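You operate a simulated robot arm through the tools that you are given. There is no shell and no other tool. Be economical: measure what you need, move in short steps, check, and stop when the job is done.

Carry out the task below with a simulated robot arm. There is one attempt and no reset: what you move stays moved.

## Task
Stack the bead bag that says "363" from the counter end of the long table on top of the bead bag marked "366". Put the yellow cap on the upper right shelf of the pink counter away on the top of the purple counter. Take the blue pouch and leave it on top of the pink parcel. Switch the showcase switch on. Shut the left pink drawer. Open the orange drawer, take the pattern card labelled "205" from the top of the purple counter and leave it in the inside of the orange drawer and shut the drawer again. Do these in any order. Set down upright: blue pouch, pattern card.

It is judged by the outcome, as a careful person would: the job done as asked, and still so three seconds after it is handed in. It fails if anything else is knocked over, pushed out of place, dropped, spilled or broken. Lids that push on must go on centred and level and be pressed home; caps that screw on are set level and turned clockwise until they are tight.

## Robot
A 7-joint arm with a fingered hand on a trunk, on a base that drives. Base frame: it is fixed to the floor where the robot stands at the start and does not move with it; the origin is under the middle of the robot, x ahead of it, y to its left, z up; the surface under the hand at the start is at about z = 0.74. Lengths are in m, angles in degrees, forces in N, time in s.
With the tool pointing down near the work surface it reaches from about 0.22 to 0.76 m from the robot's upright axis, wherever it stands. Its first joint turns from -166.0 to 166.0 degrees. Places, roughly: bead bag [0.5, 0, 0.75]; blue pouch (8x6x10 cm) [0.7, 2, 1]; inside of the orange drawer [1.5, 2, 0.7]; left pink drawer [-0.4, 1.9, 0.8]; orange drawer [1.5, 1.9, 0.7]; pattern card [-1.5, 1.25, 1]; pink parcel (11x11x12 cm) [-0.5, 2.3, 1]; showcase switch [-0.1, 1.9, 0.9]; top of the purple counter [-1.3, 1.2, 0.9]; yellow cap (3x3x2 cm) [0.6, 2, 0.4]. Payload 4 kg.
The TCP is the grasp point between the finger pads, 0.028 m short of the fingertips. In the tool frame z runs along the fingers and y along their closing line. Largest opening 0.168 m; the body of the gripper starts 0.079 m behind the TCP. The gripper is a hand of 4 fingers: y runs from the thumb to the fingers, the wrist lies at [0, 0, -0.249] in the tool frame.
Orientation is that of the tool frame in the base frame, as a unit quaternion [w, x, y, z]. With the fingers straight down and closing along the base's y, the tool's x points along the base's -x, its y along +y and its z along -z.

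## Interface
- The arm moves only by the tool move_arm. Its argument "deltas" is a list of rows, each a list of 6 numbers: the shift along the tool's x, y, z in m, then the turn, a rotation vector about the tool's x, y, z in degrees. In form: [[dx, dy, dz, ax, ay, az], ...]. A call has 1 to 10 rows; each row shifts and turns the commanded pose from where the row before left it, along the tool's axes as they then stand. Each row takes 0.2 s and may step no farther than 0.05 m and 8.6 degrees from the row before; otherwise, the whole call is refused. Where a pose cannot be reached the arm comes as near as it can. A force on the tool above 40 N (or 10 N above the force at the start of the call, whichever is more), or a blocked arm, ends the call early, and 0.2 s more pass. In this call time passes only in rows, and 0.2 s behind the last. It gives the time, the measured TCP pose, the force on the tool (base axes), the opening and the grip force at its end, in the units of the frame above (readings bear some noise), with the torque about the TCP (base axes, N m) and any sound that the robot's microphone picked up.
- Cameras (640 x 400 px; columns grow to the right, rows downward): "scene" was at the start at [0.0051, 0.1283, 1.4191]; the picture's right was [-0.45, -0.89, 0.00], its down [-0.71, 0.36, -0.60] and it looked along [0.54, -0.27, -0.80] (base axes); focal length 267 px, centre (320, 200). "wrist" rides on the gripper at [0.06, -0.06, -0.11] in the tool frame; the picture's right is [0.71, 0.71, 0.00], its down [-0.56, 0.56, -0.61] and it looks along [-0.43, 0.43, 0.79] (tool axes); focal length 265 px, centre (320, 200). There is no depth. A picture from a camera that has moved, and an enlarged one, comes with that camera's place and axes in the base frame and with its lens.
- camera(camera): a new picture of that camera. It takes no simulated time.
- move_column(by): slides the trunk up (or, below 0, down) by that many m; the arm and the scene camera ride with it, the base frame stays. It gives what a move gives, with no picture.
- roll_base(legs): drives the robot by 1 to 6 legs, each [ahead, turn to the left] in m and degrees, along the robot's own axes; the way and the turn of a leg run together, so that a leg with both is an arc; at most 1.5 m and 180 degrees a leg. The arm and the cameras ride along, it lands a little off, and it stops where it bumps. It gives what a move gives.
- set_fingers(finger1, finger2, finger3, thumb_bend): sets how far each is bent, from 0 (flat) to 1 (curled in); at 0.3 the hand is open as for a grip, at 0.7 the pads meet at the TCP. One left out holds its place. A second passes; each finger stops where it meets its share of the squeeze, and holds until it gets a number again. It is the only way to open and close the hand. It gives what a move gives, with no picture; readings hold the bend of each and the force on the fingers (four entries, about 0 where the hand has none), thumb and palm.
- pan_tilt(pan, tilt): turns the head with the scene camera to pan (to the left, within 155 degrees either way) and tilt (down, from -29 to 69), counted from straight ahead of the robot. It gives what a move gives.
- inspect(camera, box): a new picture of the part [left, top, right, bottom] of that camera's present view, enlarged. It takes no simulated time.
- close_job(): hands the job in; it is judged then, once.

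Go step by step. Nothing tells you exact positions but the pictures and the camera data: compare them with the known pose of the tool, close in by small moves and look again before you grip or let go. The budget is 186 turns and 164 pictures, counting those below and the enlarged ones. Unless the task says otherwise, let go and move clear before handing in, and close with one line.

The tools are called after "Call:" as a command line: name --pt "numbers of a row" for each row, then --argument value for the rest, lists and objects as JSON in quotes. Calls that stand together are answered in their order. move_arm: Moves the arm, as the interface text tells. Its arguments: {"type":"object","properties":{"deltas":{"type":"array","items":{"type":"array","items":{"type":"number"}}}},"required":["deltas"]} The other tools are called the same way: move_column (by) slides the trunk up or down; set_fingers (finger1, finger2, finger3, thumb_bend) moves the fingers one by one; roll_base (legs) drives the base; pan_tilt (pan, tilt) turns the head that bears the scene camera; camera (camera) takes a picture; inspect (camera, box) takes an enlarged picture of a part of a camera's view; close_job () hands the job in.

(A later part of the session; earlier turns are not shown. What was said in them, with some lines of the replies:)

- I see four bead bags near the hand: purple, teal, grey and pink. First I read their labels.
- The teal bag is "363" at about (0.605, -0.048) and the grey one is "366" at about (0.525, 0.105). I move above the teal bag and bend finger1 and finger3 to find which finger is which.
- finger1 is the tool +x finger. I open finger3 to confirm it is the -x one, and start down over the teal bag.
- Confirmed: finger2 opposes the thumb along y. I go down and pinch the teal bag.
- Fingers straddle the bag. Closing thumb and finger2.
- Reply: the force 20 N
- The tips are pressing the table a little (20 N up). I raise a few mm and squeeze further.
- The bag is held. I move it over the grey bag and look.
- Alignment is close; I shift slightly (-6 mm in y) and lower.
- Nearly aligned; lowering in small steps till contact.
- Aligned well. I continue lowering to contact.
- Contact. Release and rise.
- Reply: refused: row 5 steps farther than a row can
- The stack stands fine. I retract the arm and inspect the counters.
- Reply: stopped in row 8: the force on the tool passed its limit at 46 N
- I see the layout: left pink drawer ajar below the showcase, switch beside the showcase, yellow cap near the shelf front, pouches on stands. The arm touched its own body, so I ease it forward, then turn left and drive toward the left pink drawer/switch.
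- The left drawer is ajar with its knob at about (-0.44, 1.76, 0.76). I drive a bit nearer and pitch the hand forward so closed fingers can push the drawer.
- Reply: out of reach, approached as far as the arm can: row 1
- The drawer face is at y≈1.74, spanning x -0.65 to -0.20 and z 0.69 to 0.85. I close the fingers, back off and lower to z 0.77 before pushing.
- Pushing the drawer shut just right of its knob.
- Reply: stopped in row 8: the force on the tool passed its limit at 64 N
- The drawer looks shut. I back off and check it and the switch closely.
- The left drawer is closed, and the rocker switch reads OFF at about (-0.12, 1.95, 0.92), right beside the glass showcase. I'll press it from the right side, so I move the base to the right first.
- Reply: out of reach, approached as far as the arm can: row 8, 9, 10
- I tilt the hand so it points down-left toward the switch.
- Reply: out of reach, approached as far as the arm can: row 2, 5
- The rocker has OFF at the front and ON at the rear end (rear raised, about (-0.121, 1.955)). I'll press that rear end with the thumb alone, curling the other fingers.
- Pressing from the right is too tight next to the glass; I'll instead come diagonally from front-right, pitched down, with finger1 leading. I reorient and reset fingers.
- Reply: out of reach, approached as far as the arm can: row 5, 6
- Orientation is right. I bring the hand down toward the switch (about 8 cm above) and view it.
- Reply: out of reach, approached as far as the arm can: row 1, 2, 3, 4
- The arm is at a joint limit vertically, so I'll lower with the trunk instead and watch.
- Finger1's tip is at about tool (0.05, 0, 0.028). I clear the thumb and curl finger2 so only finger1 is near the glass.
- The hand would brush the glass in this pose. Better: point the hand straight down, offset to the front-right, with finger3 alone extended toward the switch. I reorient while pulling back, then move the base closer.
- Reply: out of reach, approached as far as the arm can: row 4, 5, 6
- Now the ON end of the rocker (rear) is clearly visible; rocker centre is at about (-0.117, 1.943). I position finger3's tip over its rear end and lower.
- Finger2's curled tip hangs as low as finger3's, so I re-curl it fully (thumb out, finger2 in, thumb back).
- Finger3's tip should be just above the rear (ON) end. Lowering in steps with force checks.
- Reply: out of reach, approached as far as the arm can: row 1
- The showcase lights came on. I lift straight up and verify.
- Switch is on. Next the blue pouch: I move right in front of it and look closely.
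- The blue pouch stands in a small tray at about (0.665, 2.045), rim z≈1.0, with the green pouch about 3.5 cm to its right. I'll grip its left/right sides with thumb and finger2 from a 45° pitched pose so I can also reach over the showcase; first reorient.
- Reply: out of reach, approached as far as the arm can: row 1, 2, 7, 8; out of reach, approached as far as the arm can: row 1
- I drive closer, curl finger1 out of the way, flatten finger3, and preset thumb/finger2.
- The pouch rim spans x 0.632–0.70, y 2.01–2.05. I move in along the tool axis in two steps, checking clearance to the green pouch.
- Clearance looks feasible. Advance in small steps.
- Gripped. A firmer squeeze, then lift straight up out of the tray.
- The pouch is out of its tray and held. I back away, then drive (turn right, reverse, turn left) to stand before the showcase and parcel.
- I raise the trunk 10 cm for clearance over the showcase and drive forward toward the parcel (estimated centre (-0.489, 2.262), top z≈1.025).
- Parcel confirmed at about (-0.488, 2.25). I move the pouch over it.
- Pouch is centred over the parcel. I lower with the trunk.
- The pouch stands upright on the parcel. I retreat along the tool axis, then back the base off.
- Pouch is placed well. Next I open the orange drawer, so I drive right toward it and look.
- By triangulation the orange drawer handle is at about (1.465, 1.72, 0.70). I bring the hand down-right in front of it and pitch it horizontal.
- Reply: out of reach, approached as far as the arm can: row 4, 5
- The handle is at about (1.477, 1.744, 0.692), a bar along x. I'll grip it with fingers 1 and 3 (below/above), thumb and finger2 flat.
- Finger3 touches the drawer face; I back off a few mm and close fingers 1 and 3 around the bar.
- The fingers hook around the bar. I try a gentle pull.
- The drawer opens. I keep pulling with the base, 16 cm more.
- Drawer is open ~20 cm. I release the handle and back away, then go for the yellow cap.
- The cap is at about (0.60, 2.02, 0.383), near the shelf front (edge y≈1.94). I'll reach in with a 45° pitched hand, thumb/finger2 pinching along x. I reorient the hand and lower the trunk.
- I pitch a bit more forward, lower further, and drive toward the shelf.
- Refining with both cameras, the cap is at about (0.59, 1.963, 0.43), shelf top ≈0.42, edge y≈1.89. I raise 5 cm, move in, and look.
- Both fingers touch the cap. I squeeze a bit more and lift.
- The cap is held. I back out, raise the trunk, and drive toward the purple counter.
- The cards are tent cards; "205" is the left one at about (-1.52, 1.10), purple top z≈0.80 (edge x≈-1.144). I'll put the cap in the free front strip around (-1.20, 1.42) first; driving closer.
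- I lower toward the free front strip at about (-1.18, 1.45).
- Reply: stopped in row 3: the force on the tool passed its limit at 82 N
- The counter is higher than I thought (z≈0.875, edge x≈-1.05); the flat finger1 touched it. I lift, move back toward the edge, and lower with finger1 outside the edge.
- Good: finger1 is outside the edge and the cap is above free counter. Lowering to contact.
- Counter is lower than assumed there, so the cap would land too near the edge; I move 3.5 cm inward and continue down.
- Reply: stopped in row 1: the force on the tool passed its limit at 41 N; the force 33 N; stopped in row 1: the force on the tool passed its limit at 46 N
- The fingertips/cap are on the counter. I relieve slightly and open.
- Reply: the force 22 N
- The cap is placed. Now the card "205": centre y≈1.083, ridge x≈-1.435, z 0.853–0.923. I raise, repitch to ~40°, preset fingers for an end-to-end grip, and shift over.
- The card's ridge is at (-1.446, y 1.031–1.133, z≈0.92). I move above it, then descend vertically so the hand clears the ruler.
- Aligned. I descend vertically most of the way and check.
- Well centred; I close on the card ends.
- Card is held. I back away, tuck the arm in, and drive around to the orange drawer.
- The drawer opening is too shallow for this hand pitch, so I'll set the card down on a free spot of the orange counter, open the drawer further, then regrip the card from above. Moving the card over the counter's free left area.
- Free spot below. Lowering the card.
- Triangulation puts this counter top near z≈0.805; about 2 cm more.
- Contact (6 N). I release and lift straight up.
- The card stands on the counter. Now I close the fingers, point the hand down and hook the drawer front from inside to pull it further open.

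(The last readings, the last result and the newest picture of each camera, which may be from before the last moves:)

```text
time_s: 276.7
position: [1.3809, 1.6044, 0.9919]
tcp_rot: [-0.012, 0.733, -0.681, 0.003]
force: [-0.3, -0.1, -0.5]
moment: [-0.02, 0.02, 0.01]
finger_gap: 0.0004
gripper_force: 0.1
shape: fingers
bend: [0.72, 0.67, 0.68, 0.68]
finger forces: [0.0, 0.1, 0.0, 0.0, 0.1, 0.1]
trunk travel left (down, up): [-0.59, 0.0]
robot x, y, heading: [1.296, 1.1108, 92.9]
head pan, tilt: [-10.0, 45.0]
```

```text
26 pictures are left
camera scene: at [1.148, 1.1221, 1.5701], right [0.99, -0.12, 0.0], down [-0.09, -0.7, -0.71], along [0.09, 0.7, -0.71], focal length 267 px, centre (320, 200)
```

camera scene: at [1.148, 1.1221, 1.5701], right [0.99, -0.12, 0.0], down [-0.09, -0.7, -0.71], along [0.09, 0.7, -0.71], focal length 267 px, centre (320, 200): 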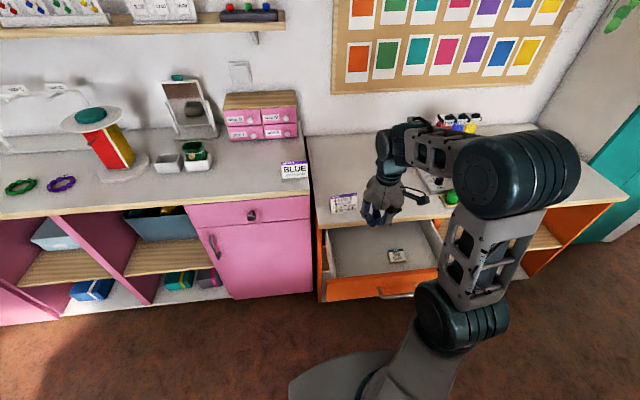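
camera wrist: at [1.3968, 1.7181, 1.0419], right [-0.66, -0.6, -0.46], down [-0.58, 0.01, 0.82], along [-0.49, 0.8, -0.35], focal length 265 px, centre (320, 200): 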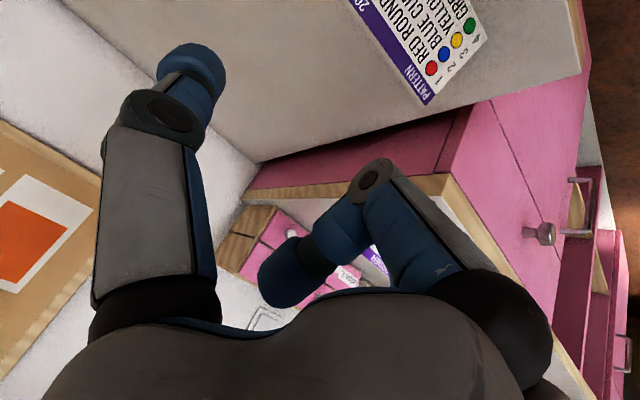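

The view shows the drawer clearly: front at y≈1.56, counter edge y≈1.757, RED box at (1.51, 1.64). I lower the closed fingers just behind the drawer front and pull it ~7 cm more with the base.

Call:
move_arm --pt "-0.035 0 0 0 0 0" --pt "0 0 0.045 0 0 0" --pt "0 0 0.045 0 0 0" --pt "0 0 0.045 0 0 0" --pt "0 0 0.045 0 0 0" --pt "0 0 0.04 0 0 0" --pt "0 0 0.03 0 0 0"

Call:
roll_base --legs '[[-0.1, 0]]'

Call:
camera --camera "scene"

```text
time_s: 278.3
position: [1.3831, 1.6424, 0.7403]
tcp_rot: [-0.012, 0.732, -0.681, 0.003]
force: [0.3, 0.5, -0.2]
moment: [-0.01, -0.02, 0.0]
finger_gap: 0.0006
gripper_force: 0.0
shape: fingers
bend: [0.72, 0.67, 0.68, 0.68]
finger forces: [0.1, 0.0, 0.0, 0.0, 0.0, 0.0]
trunk travel left (down, up): [-0.59, 0.0]
robot x, y, heading: [1.2995, 1.109, 93.0]
head pan, tilt: [-10.0, 45.0]
```

```text
time_s: 279.5
position: [1.3879, 1.542, 0.7421]
tcp_rot: [-0.012, 0.733, -0.68, 0.003]
force: [0.2, 0.0, 0.8]
moment: [0.01, 0.0, -0.02]
finger_gap: 0.0003
gripper_force: 0.1
shape: fingers
bend: [0.72, 0.67, 0.68, 0.68]
finger forces: [0.1, 0.0, 0.0, 0.0, 0.0, 0.1]
trunk travel left (down, up): [-0.59, 0.0]
robot x, y, heading: [1.3007, 1.0085, 93.2]
head pan, tilt: [-10.0, 45.0]
```

```text
25 pictures are left
camera scene: at [1.1529, 1.0213, 1.5701], right [0.99, -0.12, 0.0], down [-0.09, -0.7, -0.71], along [0.09, 0.7, -0.71], focal length 267 px, centre (320, 200)
```

scene: 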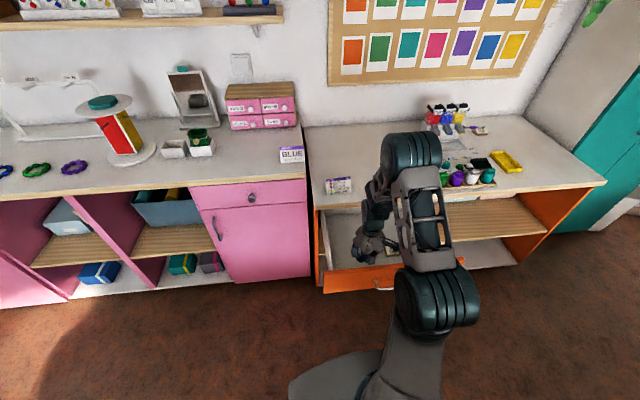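

The drawer is now ~6 cm further open (≈25 cm gap). I lift out, move back in, re-pitch and regrip the card.

Call:
move_arm --pt "0 0 -0.045 0 0 0" --pt "0 0 -0.045 0 0 0" --pt "0 0 -0.045 0 0 0" --pt "0 0 -0.045 0 0 0" --pt "0 0 -0.045 0 0 0" --pt "0 0 -0.03 0 0 0"

Call:
set_fingers --finger1 0.9 --finger2 0.36 --finger3 0.0 --thumb_bend 0.36

Call:
set_fingers --finger1 1.0

Call:
roll_base --legs '[[0.1, 0]]'

Call:
move_arm --pt "0 0.01 0 0 -7.6 0" --pt "0 0.01 0 0 -7.6 0" --pt "0 0.01 0 0 -7.6 0" --pt "0 0.01 0 0 -7.6 0" --pt "0 0.01 0 0 -7.6 0" --pt "-0.03 0 0.024 0 0 0" --pt "-0.03 0 0.024 0 0 0" --pt "-0.03 0 0.024 0 0 0" --pt "-0.03 0 0.024 0 0 0"

Call:
camera --camera "wrist"

```text
time_s: 280.9
position: [1.385, 1.5385, 0.9954]
tcp_rot: [-0.013, 0.732, -0.681, 0.003]
force: [-0.6, 0.4, -0.5]
moment: [0.03, 0.01, -0.01]
finger_gap: 0.0005
gripper_force: 0.1
shape: fingers
bend: [0.72, 0.67, 0.68, 0.68]
finger forces: [0.0, 0.0, 0.0, 0.0, 0.0, 0.0]
trunk travel left (down, up): [-0.59, 0.0]
robot x, y, heading: [1.3054, 1.0116, 93.1]
head pan, tilt: [-10.0, 45.0]
```

```text
time_s: 281.9
position: [1.3837, 1.5391, 0.9952]
tcp_rot: [-0.012, 0.732, -0.681, 0.003]
force: [-0.5, -0.7, 0.2]
moment: [0.0, 0.01, 0.02]
finger_gap: 0.0778
gripper_force: 0.1
shape: fingers
bend: [0.9, 0.36, 0.0, 0.36]
finger forces: [0.1, 0.1, 0.0, 0.1, 0.0, 0.1]
trunk travel left (down, up): [-0.59, 0.0]
robot x, y, heading: [1.3039, 1.0121, 93.0]
head pan, tilt: [-10.0, 45.0]
```

```text
time_s: 282.9
position: [1.3838, 1.54, 0.9955]
tcp_rot: [-0.012, 0.733, -0.681, 0.003]
force: [-0.1, -0.5, 0.2]
moment: [-0.01, 0.01, 0.01]
finger_gap: 0.0905
gripper_force: 0.0
shape: fingers
bend: [1.0, 0.36, 0.0, 0.36]
finger forces: [0.1, 0.0, 0.0, 0.0, 0.1, 0.0]
trunk travel left (down, up): [-0.59, 0.0]
robot x, y, heading: [1.3048, 1.0125, 92.9]
head pan, tilt: [-10.0, 45.0]
```

```text
time_s: 284.0
position: [1.3799, 1.6378, 0.9953]
tcp_rot: [-0.012, 0.732, -0.681, 0.004]
force: [0.2, 0.3, -0.5]
moment: [-0.01, 0.02, 0.0]
finger_gap: 0.0904
gripper_force: 0.0
shape: fingers
bend: [1.0, 0.36, 0.0, 0.36]
finger forces: [0.0, 0.0, 0.0, 0.1, 0.0, 0.0]
trunk travel left (down, up): [-0.59, 0.0]
robot x, y, heading: [1.2982, 1.1099, 92.9]
head pan, tilt: [-10.0, 45.0]
```

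```text
time_s: 286.0
position: [1.3174, 1.7905, 0.9933]
tcp_rot: [-0.233, 0.694, -0.639, -0.236]
force: [0.2, -0.2, -0.1]
moment: [-0.03, -0.01, -0.01]
finger_gap: 0.0904
gripper_force: 0.1
shape: fingers
bend: [1.0, 0.36, 0.0, 0.36]
finger forces: [0.0, 0.0, 0.0, 0.1, 0.0, 0.0]
trunk travel left (down, up): [-0.59, 0.0]
robot x, y, heading: [1.2988, 1.109, 92.9]
head pan, tilt: [-10.0, 45.0]
```

```text
24 pictures are left
camera wrist: at [1.3829, 1.6787, 1.0421], right [-0.66, -0.6, -0.46], down [-0.58, 0.01, 0.82], along [-0.49, 0.8, -0.36], focal length 265 px, centre (320, 200)
```

wrist: 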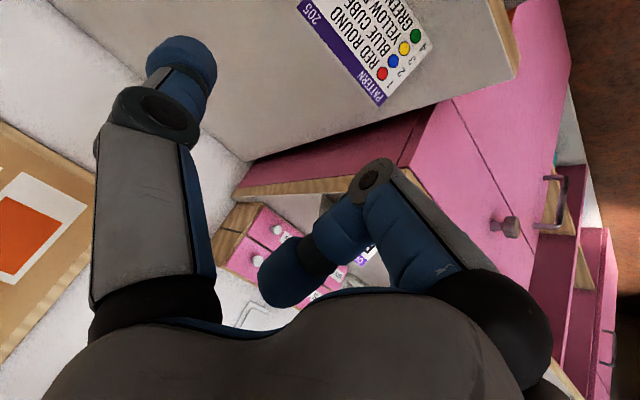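

Same orientation as before; I return to the earlier grip pose on the card.

Call:
move_arm --pt "0.009 -0.0056 0.0313 0 0 0" --pt "0.009 -0.0056 0.0313 0 0 0" --pt "0.009 -0.0056 0.0313 0 0 0"

Call:
camera --camera "wrist"

```text
time_s: 286.8
position: [1.3335, 1.8283, 0.9053]
tcp_rot: [-0.233, 0.693, -0.641, -0.235]
force: [-0.1, 0.2, 0.2]
moment: [0.02, 0.0, -0.02]
finger_gap: 0.0904
gripper_force: 0.0
shape: fingers
bend: [1.0, 0.36, 0.0, 0.36]
finger forces: [0.1, 0.1, 0.1, 0.0, 0.1, 0.1]
trunk travel left (down, up): [-0.59, 0.0]
robot x, y, heading: [1.3, 1.1117, 92.7]
head pan, tilt: [-10.0, 45.0]
```

```text
23 pictures are left
camera wrist: at [1.3995, 1.7175, 0.9529], right [-0.66, -0.6, -0.46], down [-0.58, 0.01, 0.82], along [-0.49, 0.8, -0.35], focal length 265 px, centre (320, 200)
```

wrist: 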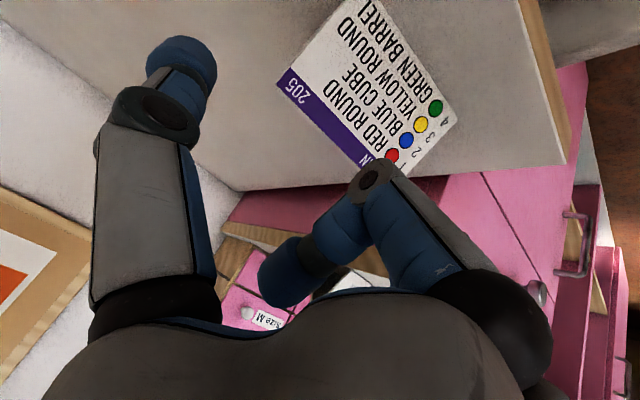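

Call:
move_arm --pt "0.0156 0 0.0195 0 0 0" --pt "0.0153 0 0.0191 0 0 0"

Call:
set_fingers --finger2 0.52 --thumb_bend 0.52

Call:
move_arm --pt "-0.0125 0 -0.0156 0 0 0" --pt "-0.0188 0 -0.0234 0 0 0" --pt "-0.0188 0 -0.0234 0 0 0" --pt "-0.0188 0 -0.0234 0 0 0"

Call:
camera --camera "wrist"

```text
time_s: 287.4
position: [1.3344, 1.8284, 0.8557]
tcp_rot: [-0.233, 0.694, -0.64, -0.235]
force: [-0.1, 1.1, -0.1]
moment: [-0.02, 0.0, -0.02]
finger_gap: 0.0905
gripper_force: 0.0
shape: fingers
bend: [1.0, 0.36, 0.0, 0.36]
finger forces: [0.0, 0.1, 0.0, 0.0, 0.0, 0.0]
trunk travel left (down, up): [-0.59, 0.0]
robot x, y, heading: [1.2939, 1.1095, 93.0]
head pan, tilt: [-10.0, 45.0]
```

```text
time_s: 288.4
position: [1.3347, 1.827, 0.856]
tcp_rot: [-0.233, 0.694, -0.639, -0.236]
force: [0.0, -0.3, 1.9]
moment: [-0.01, 0.03, 0.01]
finger_gap: 0.0764
gripper_force: 7.8
shape: fingers
bend: [1.0, 0.45, 0.0, 0.47]
finger forces: [0.0, 7.2, 0.0, 0.1, 7.4, 0.0]
trunk travel left (down, up): [-0.59, 0.0]
robot x, y, heading: [1.2975, 1.1118, 92.9]
head pan, tilt: [-10.0, 45.0]
```

```text
time_s: 289.4
position: [1.3324, 1.8273, 0.9652]
tcp_rot: [-0.233, 0.693, -0.64, -0.235]
force: [-0.4, 0.5, 0.0]
moment: [0.0, -0.01, -0.01]
finger_gap: 0.0764
gripper_force: 7.3
shape: fingers
bend: [1.0, 0.45, 0.0, 0.48]
finger forces: [0.1, 7.1, 0.0, 0.0, 7.1, 0.1]
trunk travel left (down, up): [-0.59, 0.0]
robot x, y, heading: [1.2968, 1.11, 93.0]
head pan, tilt: [-10.0, 45.0]
```

```text
22 pictures are left
camera wrist: at [1.3998, 1.7164, 1.0124], right [-0.66, -0.6, -0.46], down [-0.58, 0.01, 0.82], along [-0.49, 0.8, -0.35], focal length 265 px, centre (320, 200)
```

wrist: 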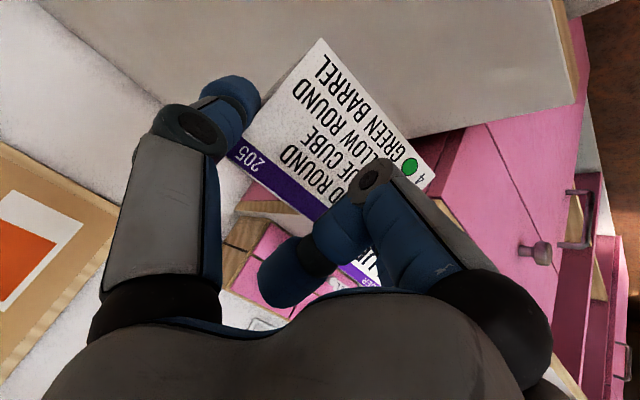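

Held. I back the base so the card is over the open drawer, shift right slightly and check.

Call:
roll_base --legs '[[-0.16, 0]]'

Call:
move_arm --pt "0 -0.016 0 0 0 0" --pt "0 -0.016 0 0 0 0"

Call:
camera --camera "scene"

Call:
camera --camera "wrist"

```text
time_s: 290.8
position: [1.3421, 1.6682, 0.964]
tcp_rot: [-0.233, 0.694, -0.639, -0.236]
force: [-0.6, -0.6, -0.2]
moment: [0.0, 0.01, 0.05]
finger_gap: 0.0763
gripper_force: 7.6
shape: fingers
bend: [1.0, 0.45, 0.0, 0.48]
finger forces: [0.0, 7.1, 0.0, 0.1, 7.2, 0.0]
trunk travel left (down, up): [-0.59, 0.0]
robot x, y, heading: [1.3054, 0.9528, 92.9]
head pan, tilt: [-10.0, 45.0]
```

```text
time_s: 291.4
position: [1.3729, 1.6708, 0.9634]
tcp_rot: [-0.233, 0.693, -0.64, -0.236]
force: [-0.1, -0.4, -0.7]
moment: [-0.02, 0.03, 0.01]
finger_gap: 0.0763
gripper_force: 7.2
shape: fingers
bend: [1.0, 0.45, 0.0, 0.48]
finger forces: [0.0, 7.3, 0.1, 0.0, 7.2, 0.0]
trunk travel left (down, up): [-0.59, 0.0]
robot x, y, heading: [1.3078, 0.9501, 92.8]
head pan, tilt: [-10.0, 45.0]
```

```text
21 pictures are left
camera scene: at [1.156, 0.9638, 1.5701], right [0.99, -0.13, 0.0], down [-0.09, -0.7, -0.71], along [0.09, 0.7, -0.71], focal length 267 px, centre (320, 200)
```

scene: 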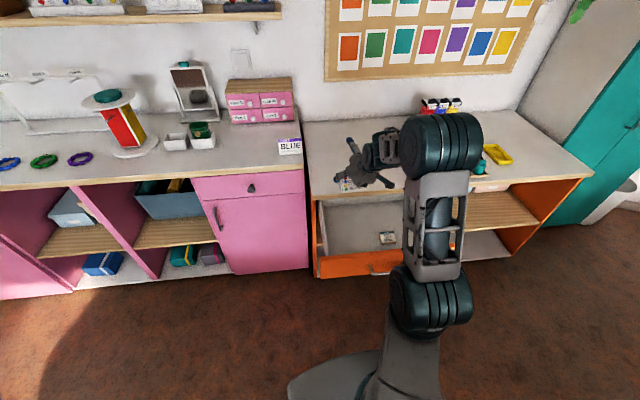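

```text
20 pictures are left
camera wrist: at [1.4391, 1.5609, 1.0122], right [-0.66, -0.6, -0.46], down [-0.58, 0.01, 0.82], along [-0.49, 0.8, -0.35], focal length 265 px, centre (320, 200)
```

wrist: 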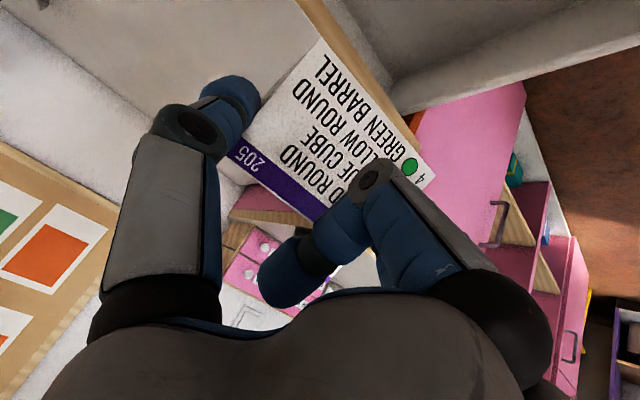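

Clear space in the drawer left of the RED box. I lower with the trunk.

Call:
move_column --by -0.17

Call:
inspect --camera "scene" --box '[290, 100, 450, 240]'

```text
time_s: 293.4
position: [1.3731, 1.67, 0.7937]
tcp_rot: [-0.233, 0.694, -0.639, -0.236]
force: [-1.0, 0.6, -0.5]
moment: [-0.01, -0.02, -0.02]
finger_gap: 0.0763
gripper_force: 7.3
shape: fingers
bend: [1.0, 0.45, 0.0, 0.48]
finger forces: [0.0, 7.3, 0.1, 0.0, 7.3, 0.0]
trunk travel left (down, up): [-0.42, 0.17]
robot x, y, heading: [1.3045, 0.9523, 92.8]
head pan, tilt: [-10.0, 45.0]
```

```text
2.86 times, centred on (370, 170) of scene
camera zoom: at [1.1557, 0.9637, 1.4001], right [0.99, -0.13, 0.0], down [-0.09, -0.7, -0.71], along [0.09, 0.7, -0.71], focal length 763 px, centre (177, 286)
```

zoom: 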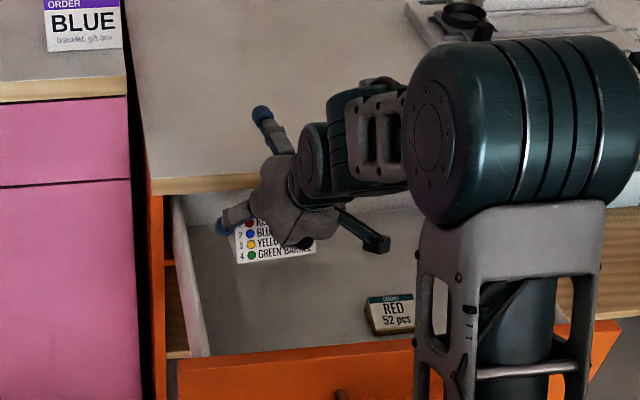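

Call:
move_column --by -0.035

Call:
move_arm --pt "0.0031 0 0.0039 0 0 0"

Call:
move_arm --pt "0.0031 0 0.0039 0 0 0"

Call:
inspect --camera "scene" --box '[310, 100, 410, 230]'

```text
time_s: 294.1
position: [1.3735, 1.671, 0.7593]
tcp_rot: [-0.233, 0.694, -0.64, -0.236]
force: [0.6, -0.4, -0.4]
moment: [-0.04, -0.01, -0.02]
finger_gap: 0.0763
gripper_force: 7.3
shape: fingers
bend: [1.0, 0.45, 0.0, 0.48]
finger forces: [0.0, 7.3, 0.0, 0.0, 7.4, 0.1]
trunk travel left (down, up): [-0.385, 0.205]
robot x, y, heading: [1.3031, 0.9506, 92.7]
head pan, tilt: [-10.0, 45.0]
```

```text
time_s: 294.6
position: [1.3742, 1.6727, 0.7554]
tcp_rot: [-0.234, 0.693, -0.641, -0.235]
force: [-0.4, 0.5, 0.5]
moment: [-0.01, 0.04, -0.01]
finger_gap: 0.0761
gripper_force: 7.2
shape: fingers
bend: [1.0, 0.45, 0.0, 0.48]
finger forces: [0.0, 7.3, 0.0, 0.1, 7.3, 0.0]
trunk travel left (down, up): [-0.385, 0.205]
robot x, y, heading: [1.3074, 0.9564, 92.9]
head pan, tilt: [-10.0, 45.0]
```

```text
time_s: 294.9
position: [1.3727, 1.6716, 0.7489]
tcp_rot: [-0.233, 0.693, -0.64, -0.236]
force: [1.0, -0.5, 0.1]
moment: [-0.05, 0.0, -0.03]
finger_gap: 0.076
gripper_force: 7.5
shape: fingers
bend: [1.0, 0.45, 0.0, 0.48]
finger forces: [0.0, 7.3, 0.0, 0.0, 7.3, 0.0]
trunk travel left (down, up): [-0.385, 0.205]
robot x, y, heading: [1.3026, 0.9541, 92.9]
head pan, tilt: [-10.0, 45.0]
```

```text
3.08 times, centred on (360, 165) of scene
camera zoom: at [1.1557, 0.9638, 1.3651], right [0.99, -0.13, 0.0], down [-0.09, -0.7, -0.71], along [0.09, 0.7, -0.71], focal length 821 px, centre (197, 308)
```

zoom: 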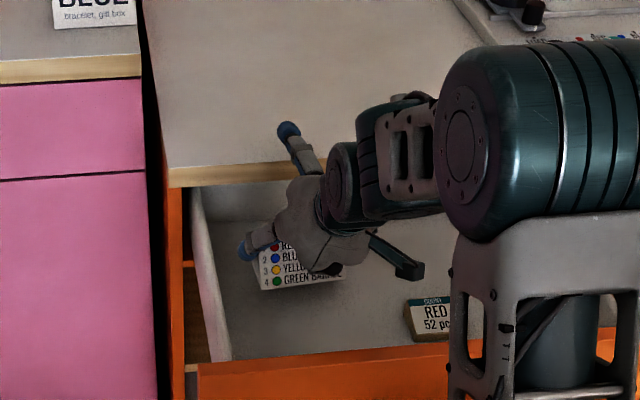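

Call:
move_arm --pt "0.0025 0 0.0031 0 0 0"

Call:
move_arm --pt "0.0025 0 0.0031 0 0 0"

Call:
move_arm --pt "0.0025 0 0.0031 0 0 0"

Call:
move_arm --pt "0.0019 0 0.0023 0 0 0"

```text
time_s: 295.4
position: [1.3733, 1.6714, 0.7448]
tcp_rot: [-0.233, 0.694, -0.639, -0.236]
force: [-0.2, -0.2, -0.1]
moment: [-0.01, 0.0, -0.05]
finger_gap: 0.0763
gripper_force: 7.4
shape: fingers
bend: [1.0, 0.45, 0.0, 0.48]
finger forces: [0.1, 7.2, 0.0, 0.0, 7.4, 0.0]
trunk travel left (down, up): [-0.385, 0.205]
robot x, y, heading: [1.3042, 0.9516, 92.9]
head pan, tilt: [-10.0, 45.0]
```

```text
time_s: 295.8
position: [1.3733, 1.6707, 0.7409]
tcp_rot: [-0.234, 0.693, -0.64, -0.236]
force: [-0.3, -0.5, 0.4]
moment: [0.01, 0.04, 0.02]
finger_gap: 0.0765
gripper_force: 7.3
shape: fingers
bend: [1.0, 0.45, 0.0, 0.48]
finger forces: [0.0, 7.3, 0.0, 0.0, 7.4, 0.0]
trunk travel left (down, up): [-0.385, 0.205]
robot x, y, heading: [1.3079, 0.9512, 92.9]
head pan, tilt: [-10.0, 45.0]
```

```text
time_s: 296.1
position: [1.3726, 1.6721, 0.7377]
tcp_rot: [-0.233, 0.693, -0.64, -0.236]
force: [-0.6, 0.8, -0.1]
moment: [0.01, 0.0, 0.0]
finger_gap: 0.0761
gripper_force: 7.6
shape: fingers
bend: [1.0, 0.45, 0.0, 0.48]
finger forces: [0.0, 7.3, 0.0, 0.0, 7.3, 0.0]
trunk travel left (down, up): [-0.385, 0.205]
robot x, y, heading: [1.3057, 0.9526, 92.8]
head pan, tilt: [-10.0, 45.0]
```

```text
time_s: 296.6
position: [1.3725, 1.6723, 0.7346]
tcp_rot: [-0.233, 0.694, -0.64, -0.236]
force: [-0.8, -0.7, -1.3]
moment: [0.01, 0.04, 0.01]
finger_gap: 0.0762
gripper_force: 6.6
shape: fingers
bend: [1.0, 0.45, 0.0, 0.48]
finger forces: [0.1, 7.3, 0.0, 0.0, 7.2, 0.1]
trunk travel left (down, up): [-0.385, 0.205]
robot x, y, heading: [1.3073, 0.9512, 92.7]
head pan, tilt: [-10.0, 45.0]
```

Call:
move_arm --pt "0.0025 0 0.0031 0 0 0"

Call:
move_arm --pt "0.0025 0 0.0031 0 0 0"

Call:
move_arm --pt "0.0025 0 0.0031 0 0 0"

Call:
inspect --camera "scene" --box '[310, 120, 410, 220]'

```text
time_s: 296.9
position: [1.3726, 1.6719, 0.7305]
tcp_rot: [-0.233, 0.693, -0.64, -0.235]
force: [-0.4, 0.6, -0.9]
moment: [0.0, 0.01, 0.03]
finger_gap: 0.0763
gripper_force: 7.4
shape: fingers
bend: [1.0, 0.45, 0.0, 0.48]
finger forces: [0.0, 7.3, 0.0, 0.1, 7.3, 0.0]
trunk travel left (down, up): [-0.385, 0.205]
robot x, y, heading: [1.306, 0.9556, 92.5]
head pan, tilt: [-10.0, 45.0]
```

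```text
time_s: 297.4
position: [1.373, 1.6715, 0.7275]
tcp_rot: [-0.235, 0.693, -0.64, -0.236]
force: [-0.8, 0.4, 1.7]
moment: [0.08, -0.01, 0.03]
finger_gap: 0.0764
gripper_force: 7.9
shape: fingers
bend: [1.0, 0.45, 0.0, 0.48]
finger forces: [0.0, 7.4, 0.7, 0.0, 7.3, 0.0]
trunk travel left (down, up): [-0.385, 0.205]
robot x, y, heading: [1.3065, 0.952, 93.0]
head pan, tilt: [-10.0, 45.0]
```

```text
time_s: 297.8
position: [1.3729, 1.6721, 0.7235]
tcp_rot: [-0.234, 0.694, -0.639, -0.236]
force: [0.4, -0.7, 4.0]
moment: [0.38, 0.06, -0.03]
finger_gap: 0.0762
gripper_force: 9.3
shape: fingers
bend: [1.0, 0.45, 0.0, 0.48]
finger forces: [0.0, 7.3, 3.6, 0.1, 7.3, 0.0]
trunk travel left (down, up): [-0.385, 0.205]
robot x, y, heading: [1.3081, 0.9565, 92.7]
head pan, tilt: [-10.0, 45.0]
```

```text
4.00 times, centred on (360, 170) of scene
camera zoom: at [1.1557, 0.9633, 1.3651], right [0.99, -0.13, 0.0], down [-0.09, -0.7, -0.71], along [0.09, 0.7, -0.71], focal length 1068 px, centre (160, 320)
```

zoom: 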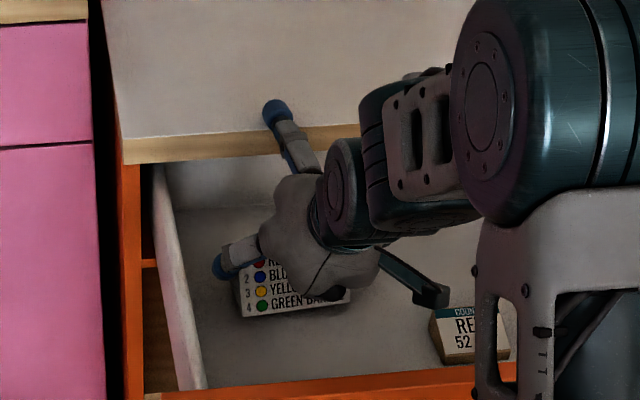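

Finger3's tip rests on the counter edge; I lift a little, shift 3.3 cm toward me, and continue down.

Call:
move_arm --pt "-0.005 0 -0.0062 0 0 0" --pt "0.0128 0.001 -0.0103 0 0 0" --pt "0.0128 0.001 -0.0103 0 0 0" --pt "0.005 0 0.0062 0 0 0"

Call:
move_arm --pt "0.0025 0 0.0031 0 0 0"

Call:
move_arm --pt "0.0025 0 0.0031 0 0 0"

Call:
move_arm --pt "0.0019 0 0.0023 0 0 0"

```text
time_s: 298.8
position: [1.3738, 1.6374, 0.7236]
tcp_rot: [-0.234, 0.693, -0.64, -0.235]
force: [-0.1, 0.0, -0.3]
moment: [-0.05, -0.02, 0.01]
finger_gap: 0.0763
gripper_force: 7.3
shape: fingers
bend: [1.0, 0.45, 0.0, 0.48]
finger forces: [0.1, 7.3, 0.0, 0.0, 7.3, 0.1]
trunk travel left (down, up): [-0.385, 0.205]
robot x, y, heading: [1.3029, 0.9568, 92.8]
head pan, tilt: [-10.0, 45.0]
```

```text
time_s: 299.1
position: [1.3715, 1.6377, 0.72]
tcp_rot: [-0.233, 0.694, -0.639, -0.236]
force: [0.2, 1.0, -0.2]
moment: [0.02, -0.01, 0.01]
finger_gap: 0.0762
gripper_force: 7.1
shape: fingers
bend: [1.0, 0.45, 0.0, 0.48]
finger forces: [0.1, 7.4, 0.0, 0.1, 7.3, 0.1]
trunk travel left (down, up): [-0.385, 0.205]
robot x, y, heading: [1.3095, 0.9505, 92.8]
head pan, tilt: [-10.0, 45.0]
```

```text
time_s: 299.6
position: [1.373, 1.6385, 0.7149]
tcp_rot: [-0.233, 0.694, -0.64, -0.235]
force: [-0.1, 0.8, -0.1]
moment: [-0.03, -0.01, -0.01]
finger_gap: 0.0764
gripper_force: 7.5
shape: fingers
bend: [1.0, 0.45, 0.0, 0.48]
finger forces: [0.0, 7.4, 0.0, 0.0, 7.3, 0.0]
trunk travel left (down, up): [-0.385, 0.205]
robot x, y, heading: [1.3065, 0.9533, 92.7]
head pan, tilt: [-10.0, 45.0]
```

```text
time_s: 299.9
position: [1.3741, 1.6369, 0.712]
tcp_rot: [-0.233, 0.694, -0.639, -0.236]
force: [-0.5, 0.0, 1.8]
moment: [0.01, 0.1, 0.04]
finger_gap: 0.0763
gripper_force: 6.9
shape: fingers
bend: [1.0, 0.45, 0.0, 0.48]
finger forces: [0.1, 7.3, 0.0, 0.1, 7.3, 0.0]
trunk travel left (down, up): [-0.385, 0.205]
robot x, y, heading: [1.3039, 0.9531, 92.8]
head pan, tilt: [-10.0, 45.0]
```

Light contact begins. One small step more, then look.

Call:
move_arm --pt "0.0012 0 0.0016 0 0 0"

Call:
inspect --camera "scene" --box '[320, 140, 420, 220]'

```text
time_s: 300.4
position: [1.3753, 1.6394, 0.7115]
tcp_rot: [-0.234, 0.693, -0.639, -0.236]
force: [-0.6, -0.5, 8.2]
moment: [0.12, 0.16, 0.05]
finger_gap: 0.0759
gripper_force: 7.0
shape: fingers
bend: [1.0, 0.45, 0.0, 0.48]
finger forces: [0.0, 7.6, 0.1, 0.1, 6.6, 0.0]
trunk travel left (down, up): [-0.385, 0.205]
robot x, y, heading: [1.3065, 0.9521, 92.9]
head pan, tilt: [-10.0, 45.0]
```

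```text
5.00 times, centred on (370, 180) of scene
camera zoom: at [1.1556, 0.9628, 1.3652], right [0.99, -0.13, 0.0], down [-0.09, -0.7, -0.71], along [0.09, 0.7, -0.71], focal length 1334 px, centre (70, 300)
```

zoom: 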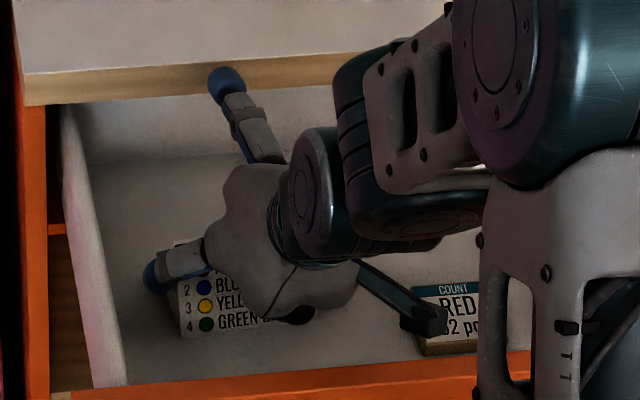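

Card rests on the drawer floor. Release and raise straight up with the trunk.

Call:
set_fingers --finger2 0.37 --thumb_bend 0.39

Call:
move_column --by 0.2

Call:
camera --camera "scene"

```text
time_s: 301.4
position: [1.3762, 1.6373, 0.7107]
tcp_rot: [-0.233, 0.693, -0.64, -0.236]
force: [0.2, -0.4, -0.7]
moment: [-0.07, -0.01, -0.06]
finger_gap: 0.0868
gripper_force: 0.0
shape: fingers
bend: [1.0, 0.37, 0.0, 0.39]
finger forces: [0.0, 0.1, 0.0, 0.0, 0.0, 0.0]
trunk travel left (down, up): [-0.385, 0.205]
robot x, y, heading: [1.3075, 0.9537, 93.0]
head pan, tilt: [-10.0, 45.0]
```

```text
time_s: 303.5
position: [1.3757, 1.6377, 0.9093]
tcp_rot: [-0.233, 0.694, -0.639, -0.236]
force: [-0.8, 0.0, 0.0]
moment: [-0.03, 0.0, -0.02]
finger_gap: 0.0867
gripper_force: 0.1
shape: fingers
bend: [1.0, 0.37, 0.0, 0.39]
finger forces: [0.0, 0.0, 0.0, 0.1, 0.0, 0.1]
trunk travel left (down, up): [-0.585, 0.005]
robot x, y, heading: [1.3041, 0.9526, 93.0]
head pan, tilt: [-10.0, 45.0]
```

```text
15 pictures are left
camera scene: at [1.1557, 0.9639, 1.565], right [0.99, -0.13, 0.0], down [-0.09, -0.7, -0.71], along [0.09, 0.7, -0.71], focal length 267 px, centre (320, 200)
```

scene: 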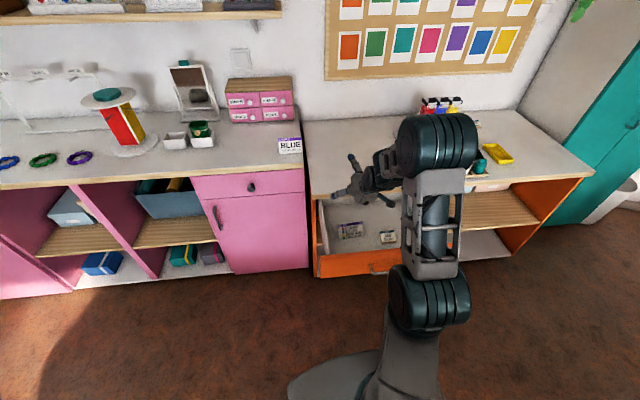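

The card stands upright in the drawer. To shut it, I back off, turn the hand horizontal with fingers closed, and push on the front.

Call:
roll_base --legs '[[-0.14, 0]]'

Call:
set_fingers --finger1 0.7 --finger2 0.7 --finger3 0.7 --thumb_bend 0.7

Call:
move_arm --pt "0.031 -0.022 -0.024 0 0 0" --pt "0.031 -0.022 -0.024 0 0 0" --pt "0.031 -0.022 -0.024 0 0 0" --pt "0.031 -0.022 -0.024 0 0 0" --pt "0 0 0 0 -8.5 0" --pt "0 0 0 0 -8.5 0" --pt "0 0 0 0 -8.5 0" --pt "0 0 0 0 -8.5 0" --pt "0 0 0 0 -8.5 0" --pt "0 0 0 0 -8.5 0"

Call:
camera --camera "scene"

```text
time_s: 304.8
position: [1.38, 1.4999, 0.9105]
tcp_rot: [-0.233, 0.695, -0.638, -0.236]
force: [0.0, -0.1, -0.5]
moment: [0.0, -0.01, 0.01]
finger_gap: 0.0867
gripper_force: 0.0
shape: fingers
bend: [1.0, 0.37, 0.0, 0.39]
finger forces: [0.0, 0.1, 0.0, 0.1, 0.0, 0.1]
trunk travel left (down, up): [-0.585, 0.005]
robot x, y, heading: [1.3169, 0.8123, 93.0]
head pan, tilt: [-10.0, 45.0]
```

```text
time_s: 305.8
position: [1.3798, 1.5007, 0.9104]
tcp_rot: [-0.233, 0.695, -0.638, -0.236]
force: [0.2, 0.8, -0.5]
moment: [-0.04, 0.01, 0.02]
finger_gap: 0.0015
gripper_force: 0.1
shape: fingers
bend: [0.74, 0.67, 0.68, 0.68]
finger forces: [0.0, 0.0, 0.0, 0.1, 0.0, 0.0]
trunk travel left (down, up): [-0.585, 0.005]
robot x, y, heading: [1.315, 0.8099, 93.0]
head pan, tilt: [-10.0, 45.0]
```

```text
time_s: 308.0
position: [1.4655, 1.3559, 0.9097]
tcp_rot: [-0.479, 0.531, -0.468, -0.518]
force: [0.5, 0.0, 0.2]
moment: [0.01, 0.0, -0.02]
finger_gap: 0.0013
gripper_force: 0.2
shape: fingers
bend: [0.74, 0.67, 0.68, 0.68]
finger forces: [0.0, 0.0, 0.1, 0.1, 0.0, 0.1]
trunk travel left (down, up): [-0.585, 0.005]
robot x, y, heading: [1.3131, 0.815, 93.0]
head pan, tilt: [-10.0, 45.0]
```

```text
14 pictures are left
camera scene: at [1.1624, 0.8263, 1.5638], right [0.99, -0.12, 0.0], down [-0.09, -0.7, -0.71], along [0.09, 0.7, -0.71], focal length 267 px, centre (320, 200)
```

scene: 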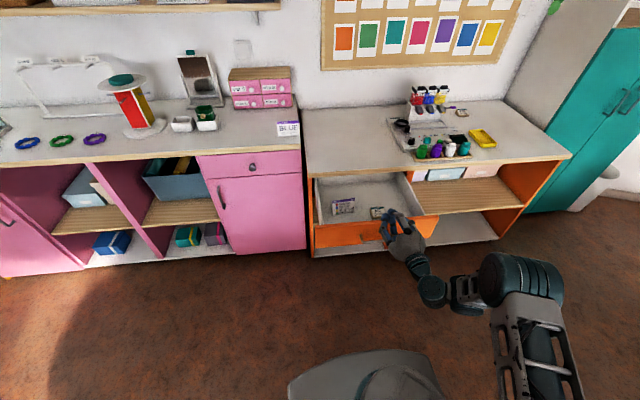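

Call:
move_column --by -0.215

Call:
inspect --camera "scene" --box '[290, 110, 450, 250]'

```text
time_s: 310.5
position: [1.4638, 1.3571, 0.8742]
tcp_rot: [-0.477, 0.534, -0.467, -0.519]
force: [0.3, 0.0, 0.1]
moment: [-0.01, 0.0, -0.01]
finger_gap: 0.0013
gripper_force: 0.1
shape: fingers
bend: [0.74, 0.67, 0.68, 0.68]
finger forces: [0.0, 0.0, 0.0, 0.1, 0.0, 0.0]
trunk travel left (down, up): [-0.549, 0.041]
robot x, y, heading: [1.3148, 0.8121, 92.9]
head pan, tilt: [-10.0, 45.0]
stopped: the arm was blocked; the commanded pose is now the measured one
```

```text
2.86 times, centred on (370, 180) of scene
camera zoom: at [1.1619, 0.8255, 1.5296], right [0.99, -0.12, 0.0], down [-0.09, -0.7, -0.71], along [0.09, 0.7, -0.71], focal length 763 px, centre (177, 257)
```

zoom: 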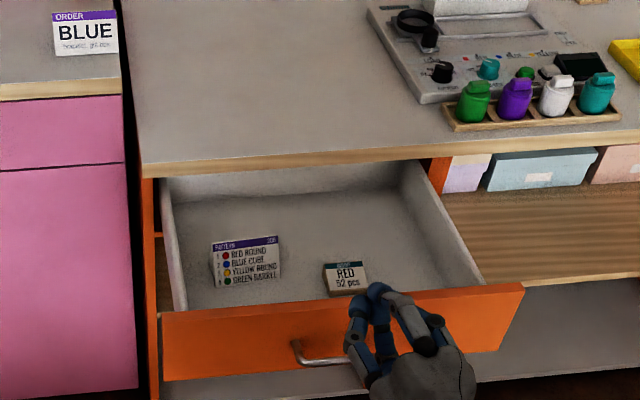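

The trunk motion was blocked (self-proximity), so I lower with the arm instead.

Call:
move_column --by 0.02

Call:
move_arm --pt "0.03 0 0 0 0 0" --pt "0.04 0 0 0 0 0" --pt "0.04 0 0 0 0 0" --pt "0.04 0 0 0 0 0" --pt "0.04 0 0 0 0 0"

Call:
inspect --camera "scene" --box '[290, 110, 450, 250]'

```text
time_s: 311.2
position: [1.4636, 1.3551, 0.8924]
tcp_rot: [-0.478, 0.532, -0.468, -0.519]
force: [-0.5, 0.2, 0.0]
moment: [0.01, 0.0, -0.01]
finger_gap: 0.0014
gripper_force: 0.1
shape: fingers
bend: [0.74, 0.67, 0.68, 0.68]
finger forces: [0.0, 0.0, 0.1, 0.0, 0.0, 0.0]
trunk travel left (down, up): [-0.569, 0.021]
robot x, y, heading: [1.3115, 0.8118, 93.0]
head pan, tilt: [-10.0, 45.0]
```

```text
time_s: 312.4
position: [1.4716, 1.3559, 0.7039]
tcp_rot: [-0.478, 0.532, -0.469, -0.519]
force: [-0.9, 0.0, -0.6]
moment: [-0.03, 0.02, 0.06]
finger_gap: 0.001
gripper_force: 0.1
shape: fingers
bend: [0.74, 0.67, 0.68, 0.68]
finger forces: [0.0, 0.0, 0.1, 0.1, 0.1, 0.0]
trunk travel left (down, up): [-0.569, 0.021]
robot x, y, heading: [1.3153, 0.8158, 93.1]
head pan, tilt: [-10.0, 45.0]
```

```text
2.86 times, centred on (370, 180) of scene
camera zoom: at [1.1628, 0.8254, 1.5496], right [0.99, -0.12, 0.0], down [-0.09, -0.7, -0.71], along [0.09, 0.7, -0.71], focal length 763 px, centre (177, 257)
```

zoom: 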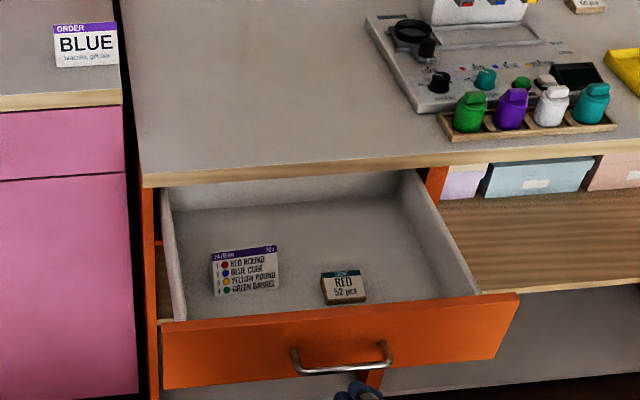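

Clear view; card upright beside the RED box. I push on the panel just above the bar, slowly.

Call:
move_arm --pt "-0.018 -0.002 0.02 0 0 0" --pt "0 -0.002 0.03 0 0 0" --pt "0 -0.002 0.03 0 0 0" --pt "0 -0.002 0.012 0 0 0" --pt "0 -0.002 0.012 0 0 0" --pt "0 -0.002 0.015 0 0 0" --pt "0 -0.002 0.02 0 0 0" --pt "0 -0.002 0.02 0 0 0" --pt "0 -0.002 0.02 0 0 0" --pt "0 -0.002 0.02 0 0 0"

Call:
inspect --camera "scene" --box '[290, 110, 450, 250]'

```text
time_s: 314.6
position: [1.4678, 1.5563, 0.7194]
tcp_rot: [-0.478, 0.533, -0.469, -0.518]
force: [0.0, 0.2, 0.0]
moment: [0.01, 0.01, 0.04]
finger_gap: 0.001
gripper_force: 0.0
shape: fingers
bend: [0.74, 0.67, 0.68, 0.68]
finger forces: [0.1, 0.1, 0.0, 0.1, 0.0, 0.1]
trunk travel left (down, up): [-0.569, 0.021]
robot x, y, heading: [1.3183, 0.8172, 92.8]
head pan, tilt: [-10.0, 45.0]
```

```text
2.86 times, centred on (370, 180) of scene
camera zoom: at [1.1626, 0.8257, 1.5492], right [0.99, -0.12, 0.0], down [-0.09, -0.7, -0.71], along [0.09, 0.7, -0.71], focal length 763 px, centre (177, 257)
```

zoom: 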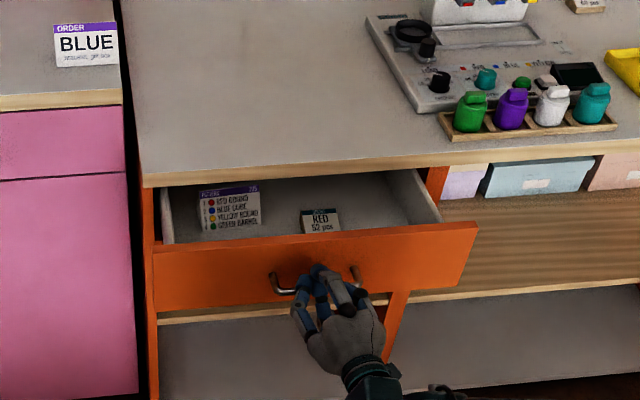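

Drawer is sliding in with the card upright. Continue with the base 10 cm, then arm to the stop.

Call:
roll_base --legs '[[0.1, 0]]'

Call:
move_arm --pt "0 -0.002 0.015 0 0 0" --pt "0 -0.002 0.015 0 0 0" --pt "0 -0.002 0.015 0 0 0" --pt "0 -0.002 0.015 0 0 0" --pt "0 -0.002 0.015 0 0 0" --pt "0 -0.002 0.015 0 0 0" --pt "0 0 0.015 0 0 0"

Call:
inspect --camera "scene" --box '[290, 80, 450, 220]'

```text
time_s: 315.8
position: [1.4615, 1.657, 0.7214]
tcp_rot: [-0.477, 0.532, -0.469, -0.519]
force: [-0.1, 0.3, -0.2]
moment: [-0.02, 0.03, 0.01]
finger_gap: 0.0012
gripper_force: 0.1
shape: fingers
bend: [0.73, 0.67, 0.68, 0.68]
finger forces: [0.1, 0.0, 0.0, 0.0, 0.0, 0.0]
trunk travel left (down, up): [-0.569, 0.021]
robot x, y, heading: [1.3076, 0.9147, 93.3]
head pan, tilt: [-10.0, 45.0]
```

```text
time_s: 317.0
position: [1.4659, 1.7271, 0.7187]
tcp_rot: [-0.476, 0.53, -0.472, -0.518]
force: [-2.1, -16.3, 6.7]
moment: [-0.02, -0.02, -0.04]
finger_gap: 0.0236
gripper_force: 9.0
shape: fingers
bend: [0.91, 0.7, 0.67, 0.7]
finger forces: [8.2, 0.1, 10.1, 0.1, 0.0, 0.1]
out of reach, approached as far as the arm can: row 6
trunk travel left (down, up): [-0.569, 0.021]
robot x, y, heading: [1.3089, 0.9137, 93.1]
head pan, tilt: [-10.0, 45.0]
stopped in row 6: the force on the tool passed its limit at 52 N (the readings are from after the stop); the commanded pose is now the measured one
```

```text
2.86 times, centred on (370, 150) of scene
camera zoom: at [1.1578, 0.9222, 1.5495], right [0.99, -0.12, 0.0], down [-0.09, -0.7, -0.71], along [0.09, 0.7, -0.71], focal length 763 px, centre (177, 343)
```

zoom: 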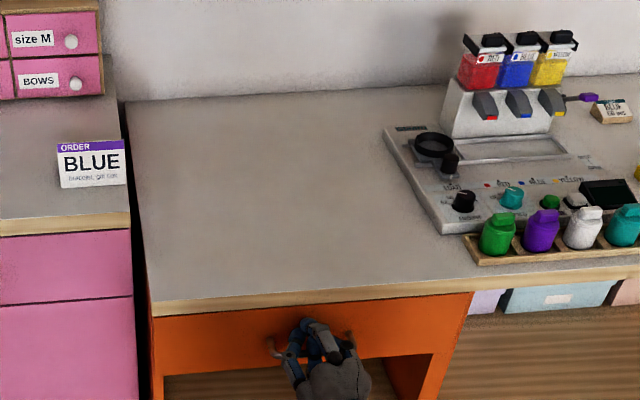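

Drawer is closed. I open the fingers so nothing hooks the bar, back off slowly, and verify.

Call:
set_fingers --finger1 0.4 --finger3 0.4 --finger2 0.4 --thumb_bend 0.4

Call:
move_arm --pt "0 0 -0.015 0 0 0" --pt "0 0 -0.03 0 0 0" --pt "0 0 -0.04 0 0 0" --pt "0 0 -0.04 0 0 0"

Call:
roll_base --legs '[[-0.08, 0]]'

Call:
camera --camera "scene"

```text
time_s: 317.5
position: [1.4623, 1.7216, 0.7153]
tcp_rot: [-0.472, 0.533, -0.475, -0.518]
force: [-7.4, -35.5, 8.4]
moment: [0.16, -0.25, -0.3]
finger_gap: 0.028
gripper_force: 22.7
shape: fingers
bend: [0.86, 0.4, 0.46, 0.59]
finger forces: [9.3, 0.0, 6.9, 0.1, 30.0, 0.1]
trunk travel left (down, up): [-0.569, 0.021]
robot x, y, heading: [1.3093, 0.9141, 93.1]
head pan, tilt: [-10.0, 45.0]
stopped: the force on the tool passed its limit at 43 N (the readings are from after the stop); the commanded pose is now the measured one
```

```text
time_s: 318.5
position: [1.4782, 1.6027, 0.719]
tcp_rot: [-0.473, 0.533, -0.474, -0.517]
force: [-0.7, 0.1, 1.5]
moment: [0.01, 0.03, -0.01]
finger_gap: 0.0873
gripper_force: 0.0
shape: fingers
bend: [0.4, 0.4, 0.4, 0.4]
finger forces: [0.0, 0.0, 0.0, 0.0, 0.1, 0.0]
trunk travel left (down, up): [-0.569, 0.021]
robot x, y, heading: [1.3077, 0.912, 93.1]
head pan, tilt: [-10.0, 45.0]
```

```text
time_s: 319.5
position: [1.4828, 1.525, 0.7182]
tcp_rot: [-0.474, 0.533, -0.475, -0.516]
force: [0.2, 0.8, -1.0]
moment: [0.0, 0.0, -0.02]
finger_gap: 0.087
gripper_force: 0.1
shape: fingers
bend: [0.4, 0.4, 0.4, 0.4]
finger forces: [0.0, 0.0, 0.0, 0.0, 0.0, 0.0]
trunk travel left (down, up): [-0.569, 0.021]
robot x, y, heading: [1.31, 0.8355, 93.1]
head pan, tilt: [-10.0, 45.0]
```

```text
9 pictures are left
camera scene: at [1.1617, 0.8447, 1.5493], right [0.99, -0.12, 0.0], down [-0.09, -0.7, -0.71], along [0.09, 0.7, -0.71], focal length 267 px, centre (320, 200)
```

scene: 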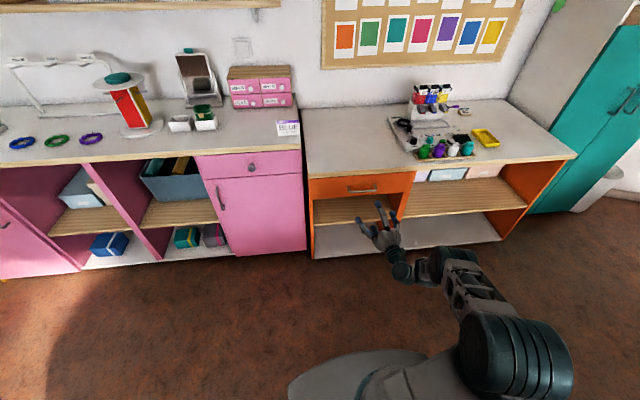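

Call:
inspect --camera "scene" --box '[295, 150, 425, 230]'

Call:
pan_tilt --pan 50 --tilt 15

Call:
inspect --camera "scene" --box '[200, 130, 440, 280]'

```text
4.92 times, centred on (360, 190) of scene
camera zoom: at [1.1617, 0.8447, 1.5493], right [0.99, -0.12, 0.0], down [-0.09, -0.7, -0.71], along [0.09, 0.7, -0.71], focal length 1314 px, centre (123, 249)
```

zoom: 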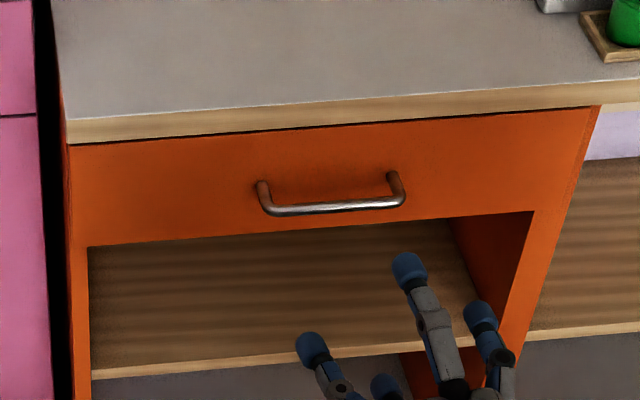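

```text
time_s: 320.8
position: [1.483, 1.5265, 0.7177]
tcp_rot: [-0.473, 0.533, -0.474, -0.518]
force: [0.2, -0.3, -0.3]
moment: [-0.02, -0.02, -0.01]
finger_gap: 0.0877
gripper_force: 0.0
shape: fingers
bend: [0.4, 0.4, 0.4, 0.4]
finger forces: [0.1, 0.0, 0.0, 0.0, 0.0, 0.0]
trunk travel left (down, up): [-0.569, 0.021]
robot x, y, heading: [1.3117, 0.8375, 93.1]
head pan, tilt: [50.0, 15.0]
```

```text
2.67 times, centred on (320, 205) of scene
camera zoom: at [1.0772, 0.8206, 1.5961], right [0.6, 0.8, 0.0], down [0.21, -0.16, -0.97], along [-0.77, 0.58, -0.26], focal length 712 px, centre (320, 187)
```

zoom: 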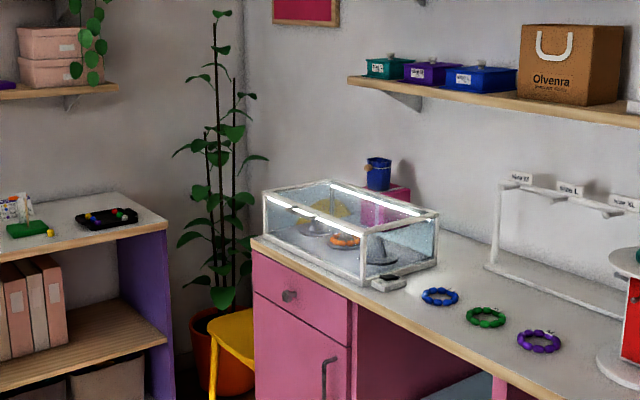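

Drawer flush, pouch upright, showcase lit, cap on the purple counter. Last check: the bead bag stack.

Call:
pan_tilt --pan 128 --tilt 38

Call:
camera --camera "scene"

```text
time_s: 322.3
position: [1.4818, 1.5241, 0.7179]
tcp_rot: [-0.474, 0.532, -0.475, -0.517]
force: [-0.8, 0.5, 0.6]
moment: [-0.02, 0.01, -0.01]
finger_gap: 0.0874
gripper_force: 0.1
shape: fingers
bend: [0.4, 0.4, 0.4, 0.4]
finger forces: [0.0, 0.1, 0.0, 0.0, 0.1, 0.0]
trunk travel left (down, up): [-0.569, 0.021]
robot x, y, heading: [1.3109, 0.833, 93.0]
head pan, tilt: [128.0, 38.0]
```

```text
6 pictures are left
camera scene: at [1.0866, 0.7077, 1.5596], right [-0.66, 0.76, 0.0], down [0.46, 0.4, -0.79], along [-0.6, -0.52, -0.62], focal length 267 px, centre (320, 200)
```

scene: 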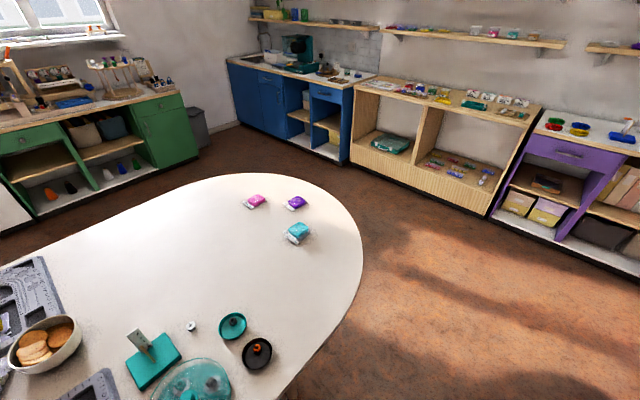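

The stack of "363" on "366" is intact, and every other part is in place with the hand clear, so I'm handing in.

Call:
close_job

```text
The job is handed in.
```

All six parts of the task are done and the job is handed in. The final pictures showed each result still in place, except the pattern card, last seen standing upright as the orange drawer slid shut over it.
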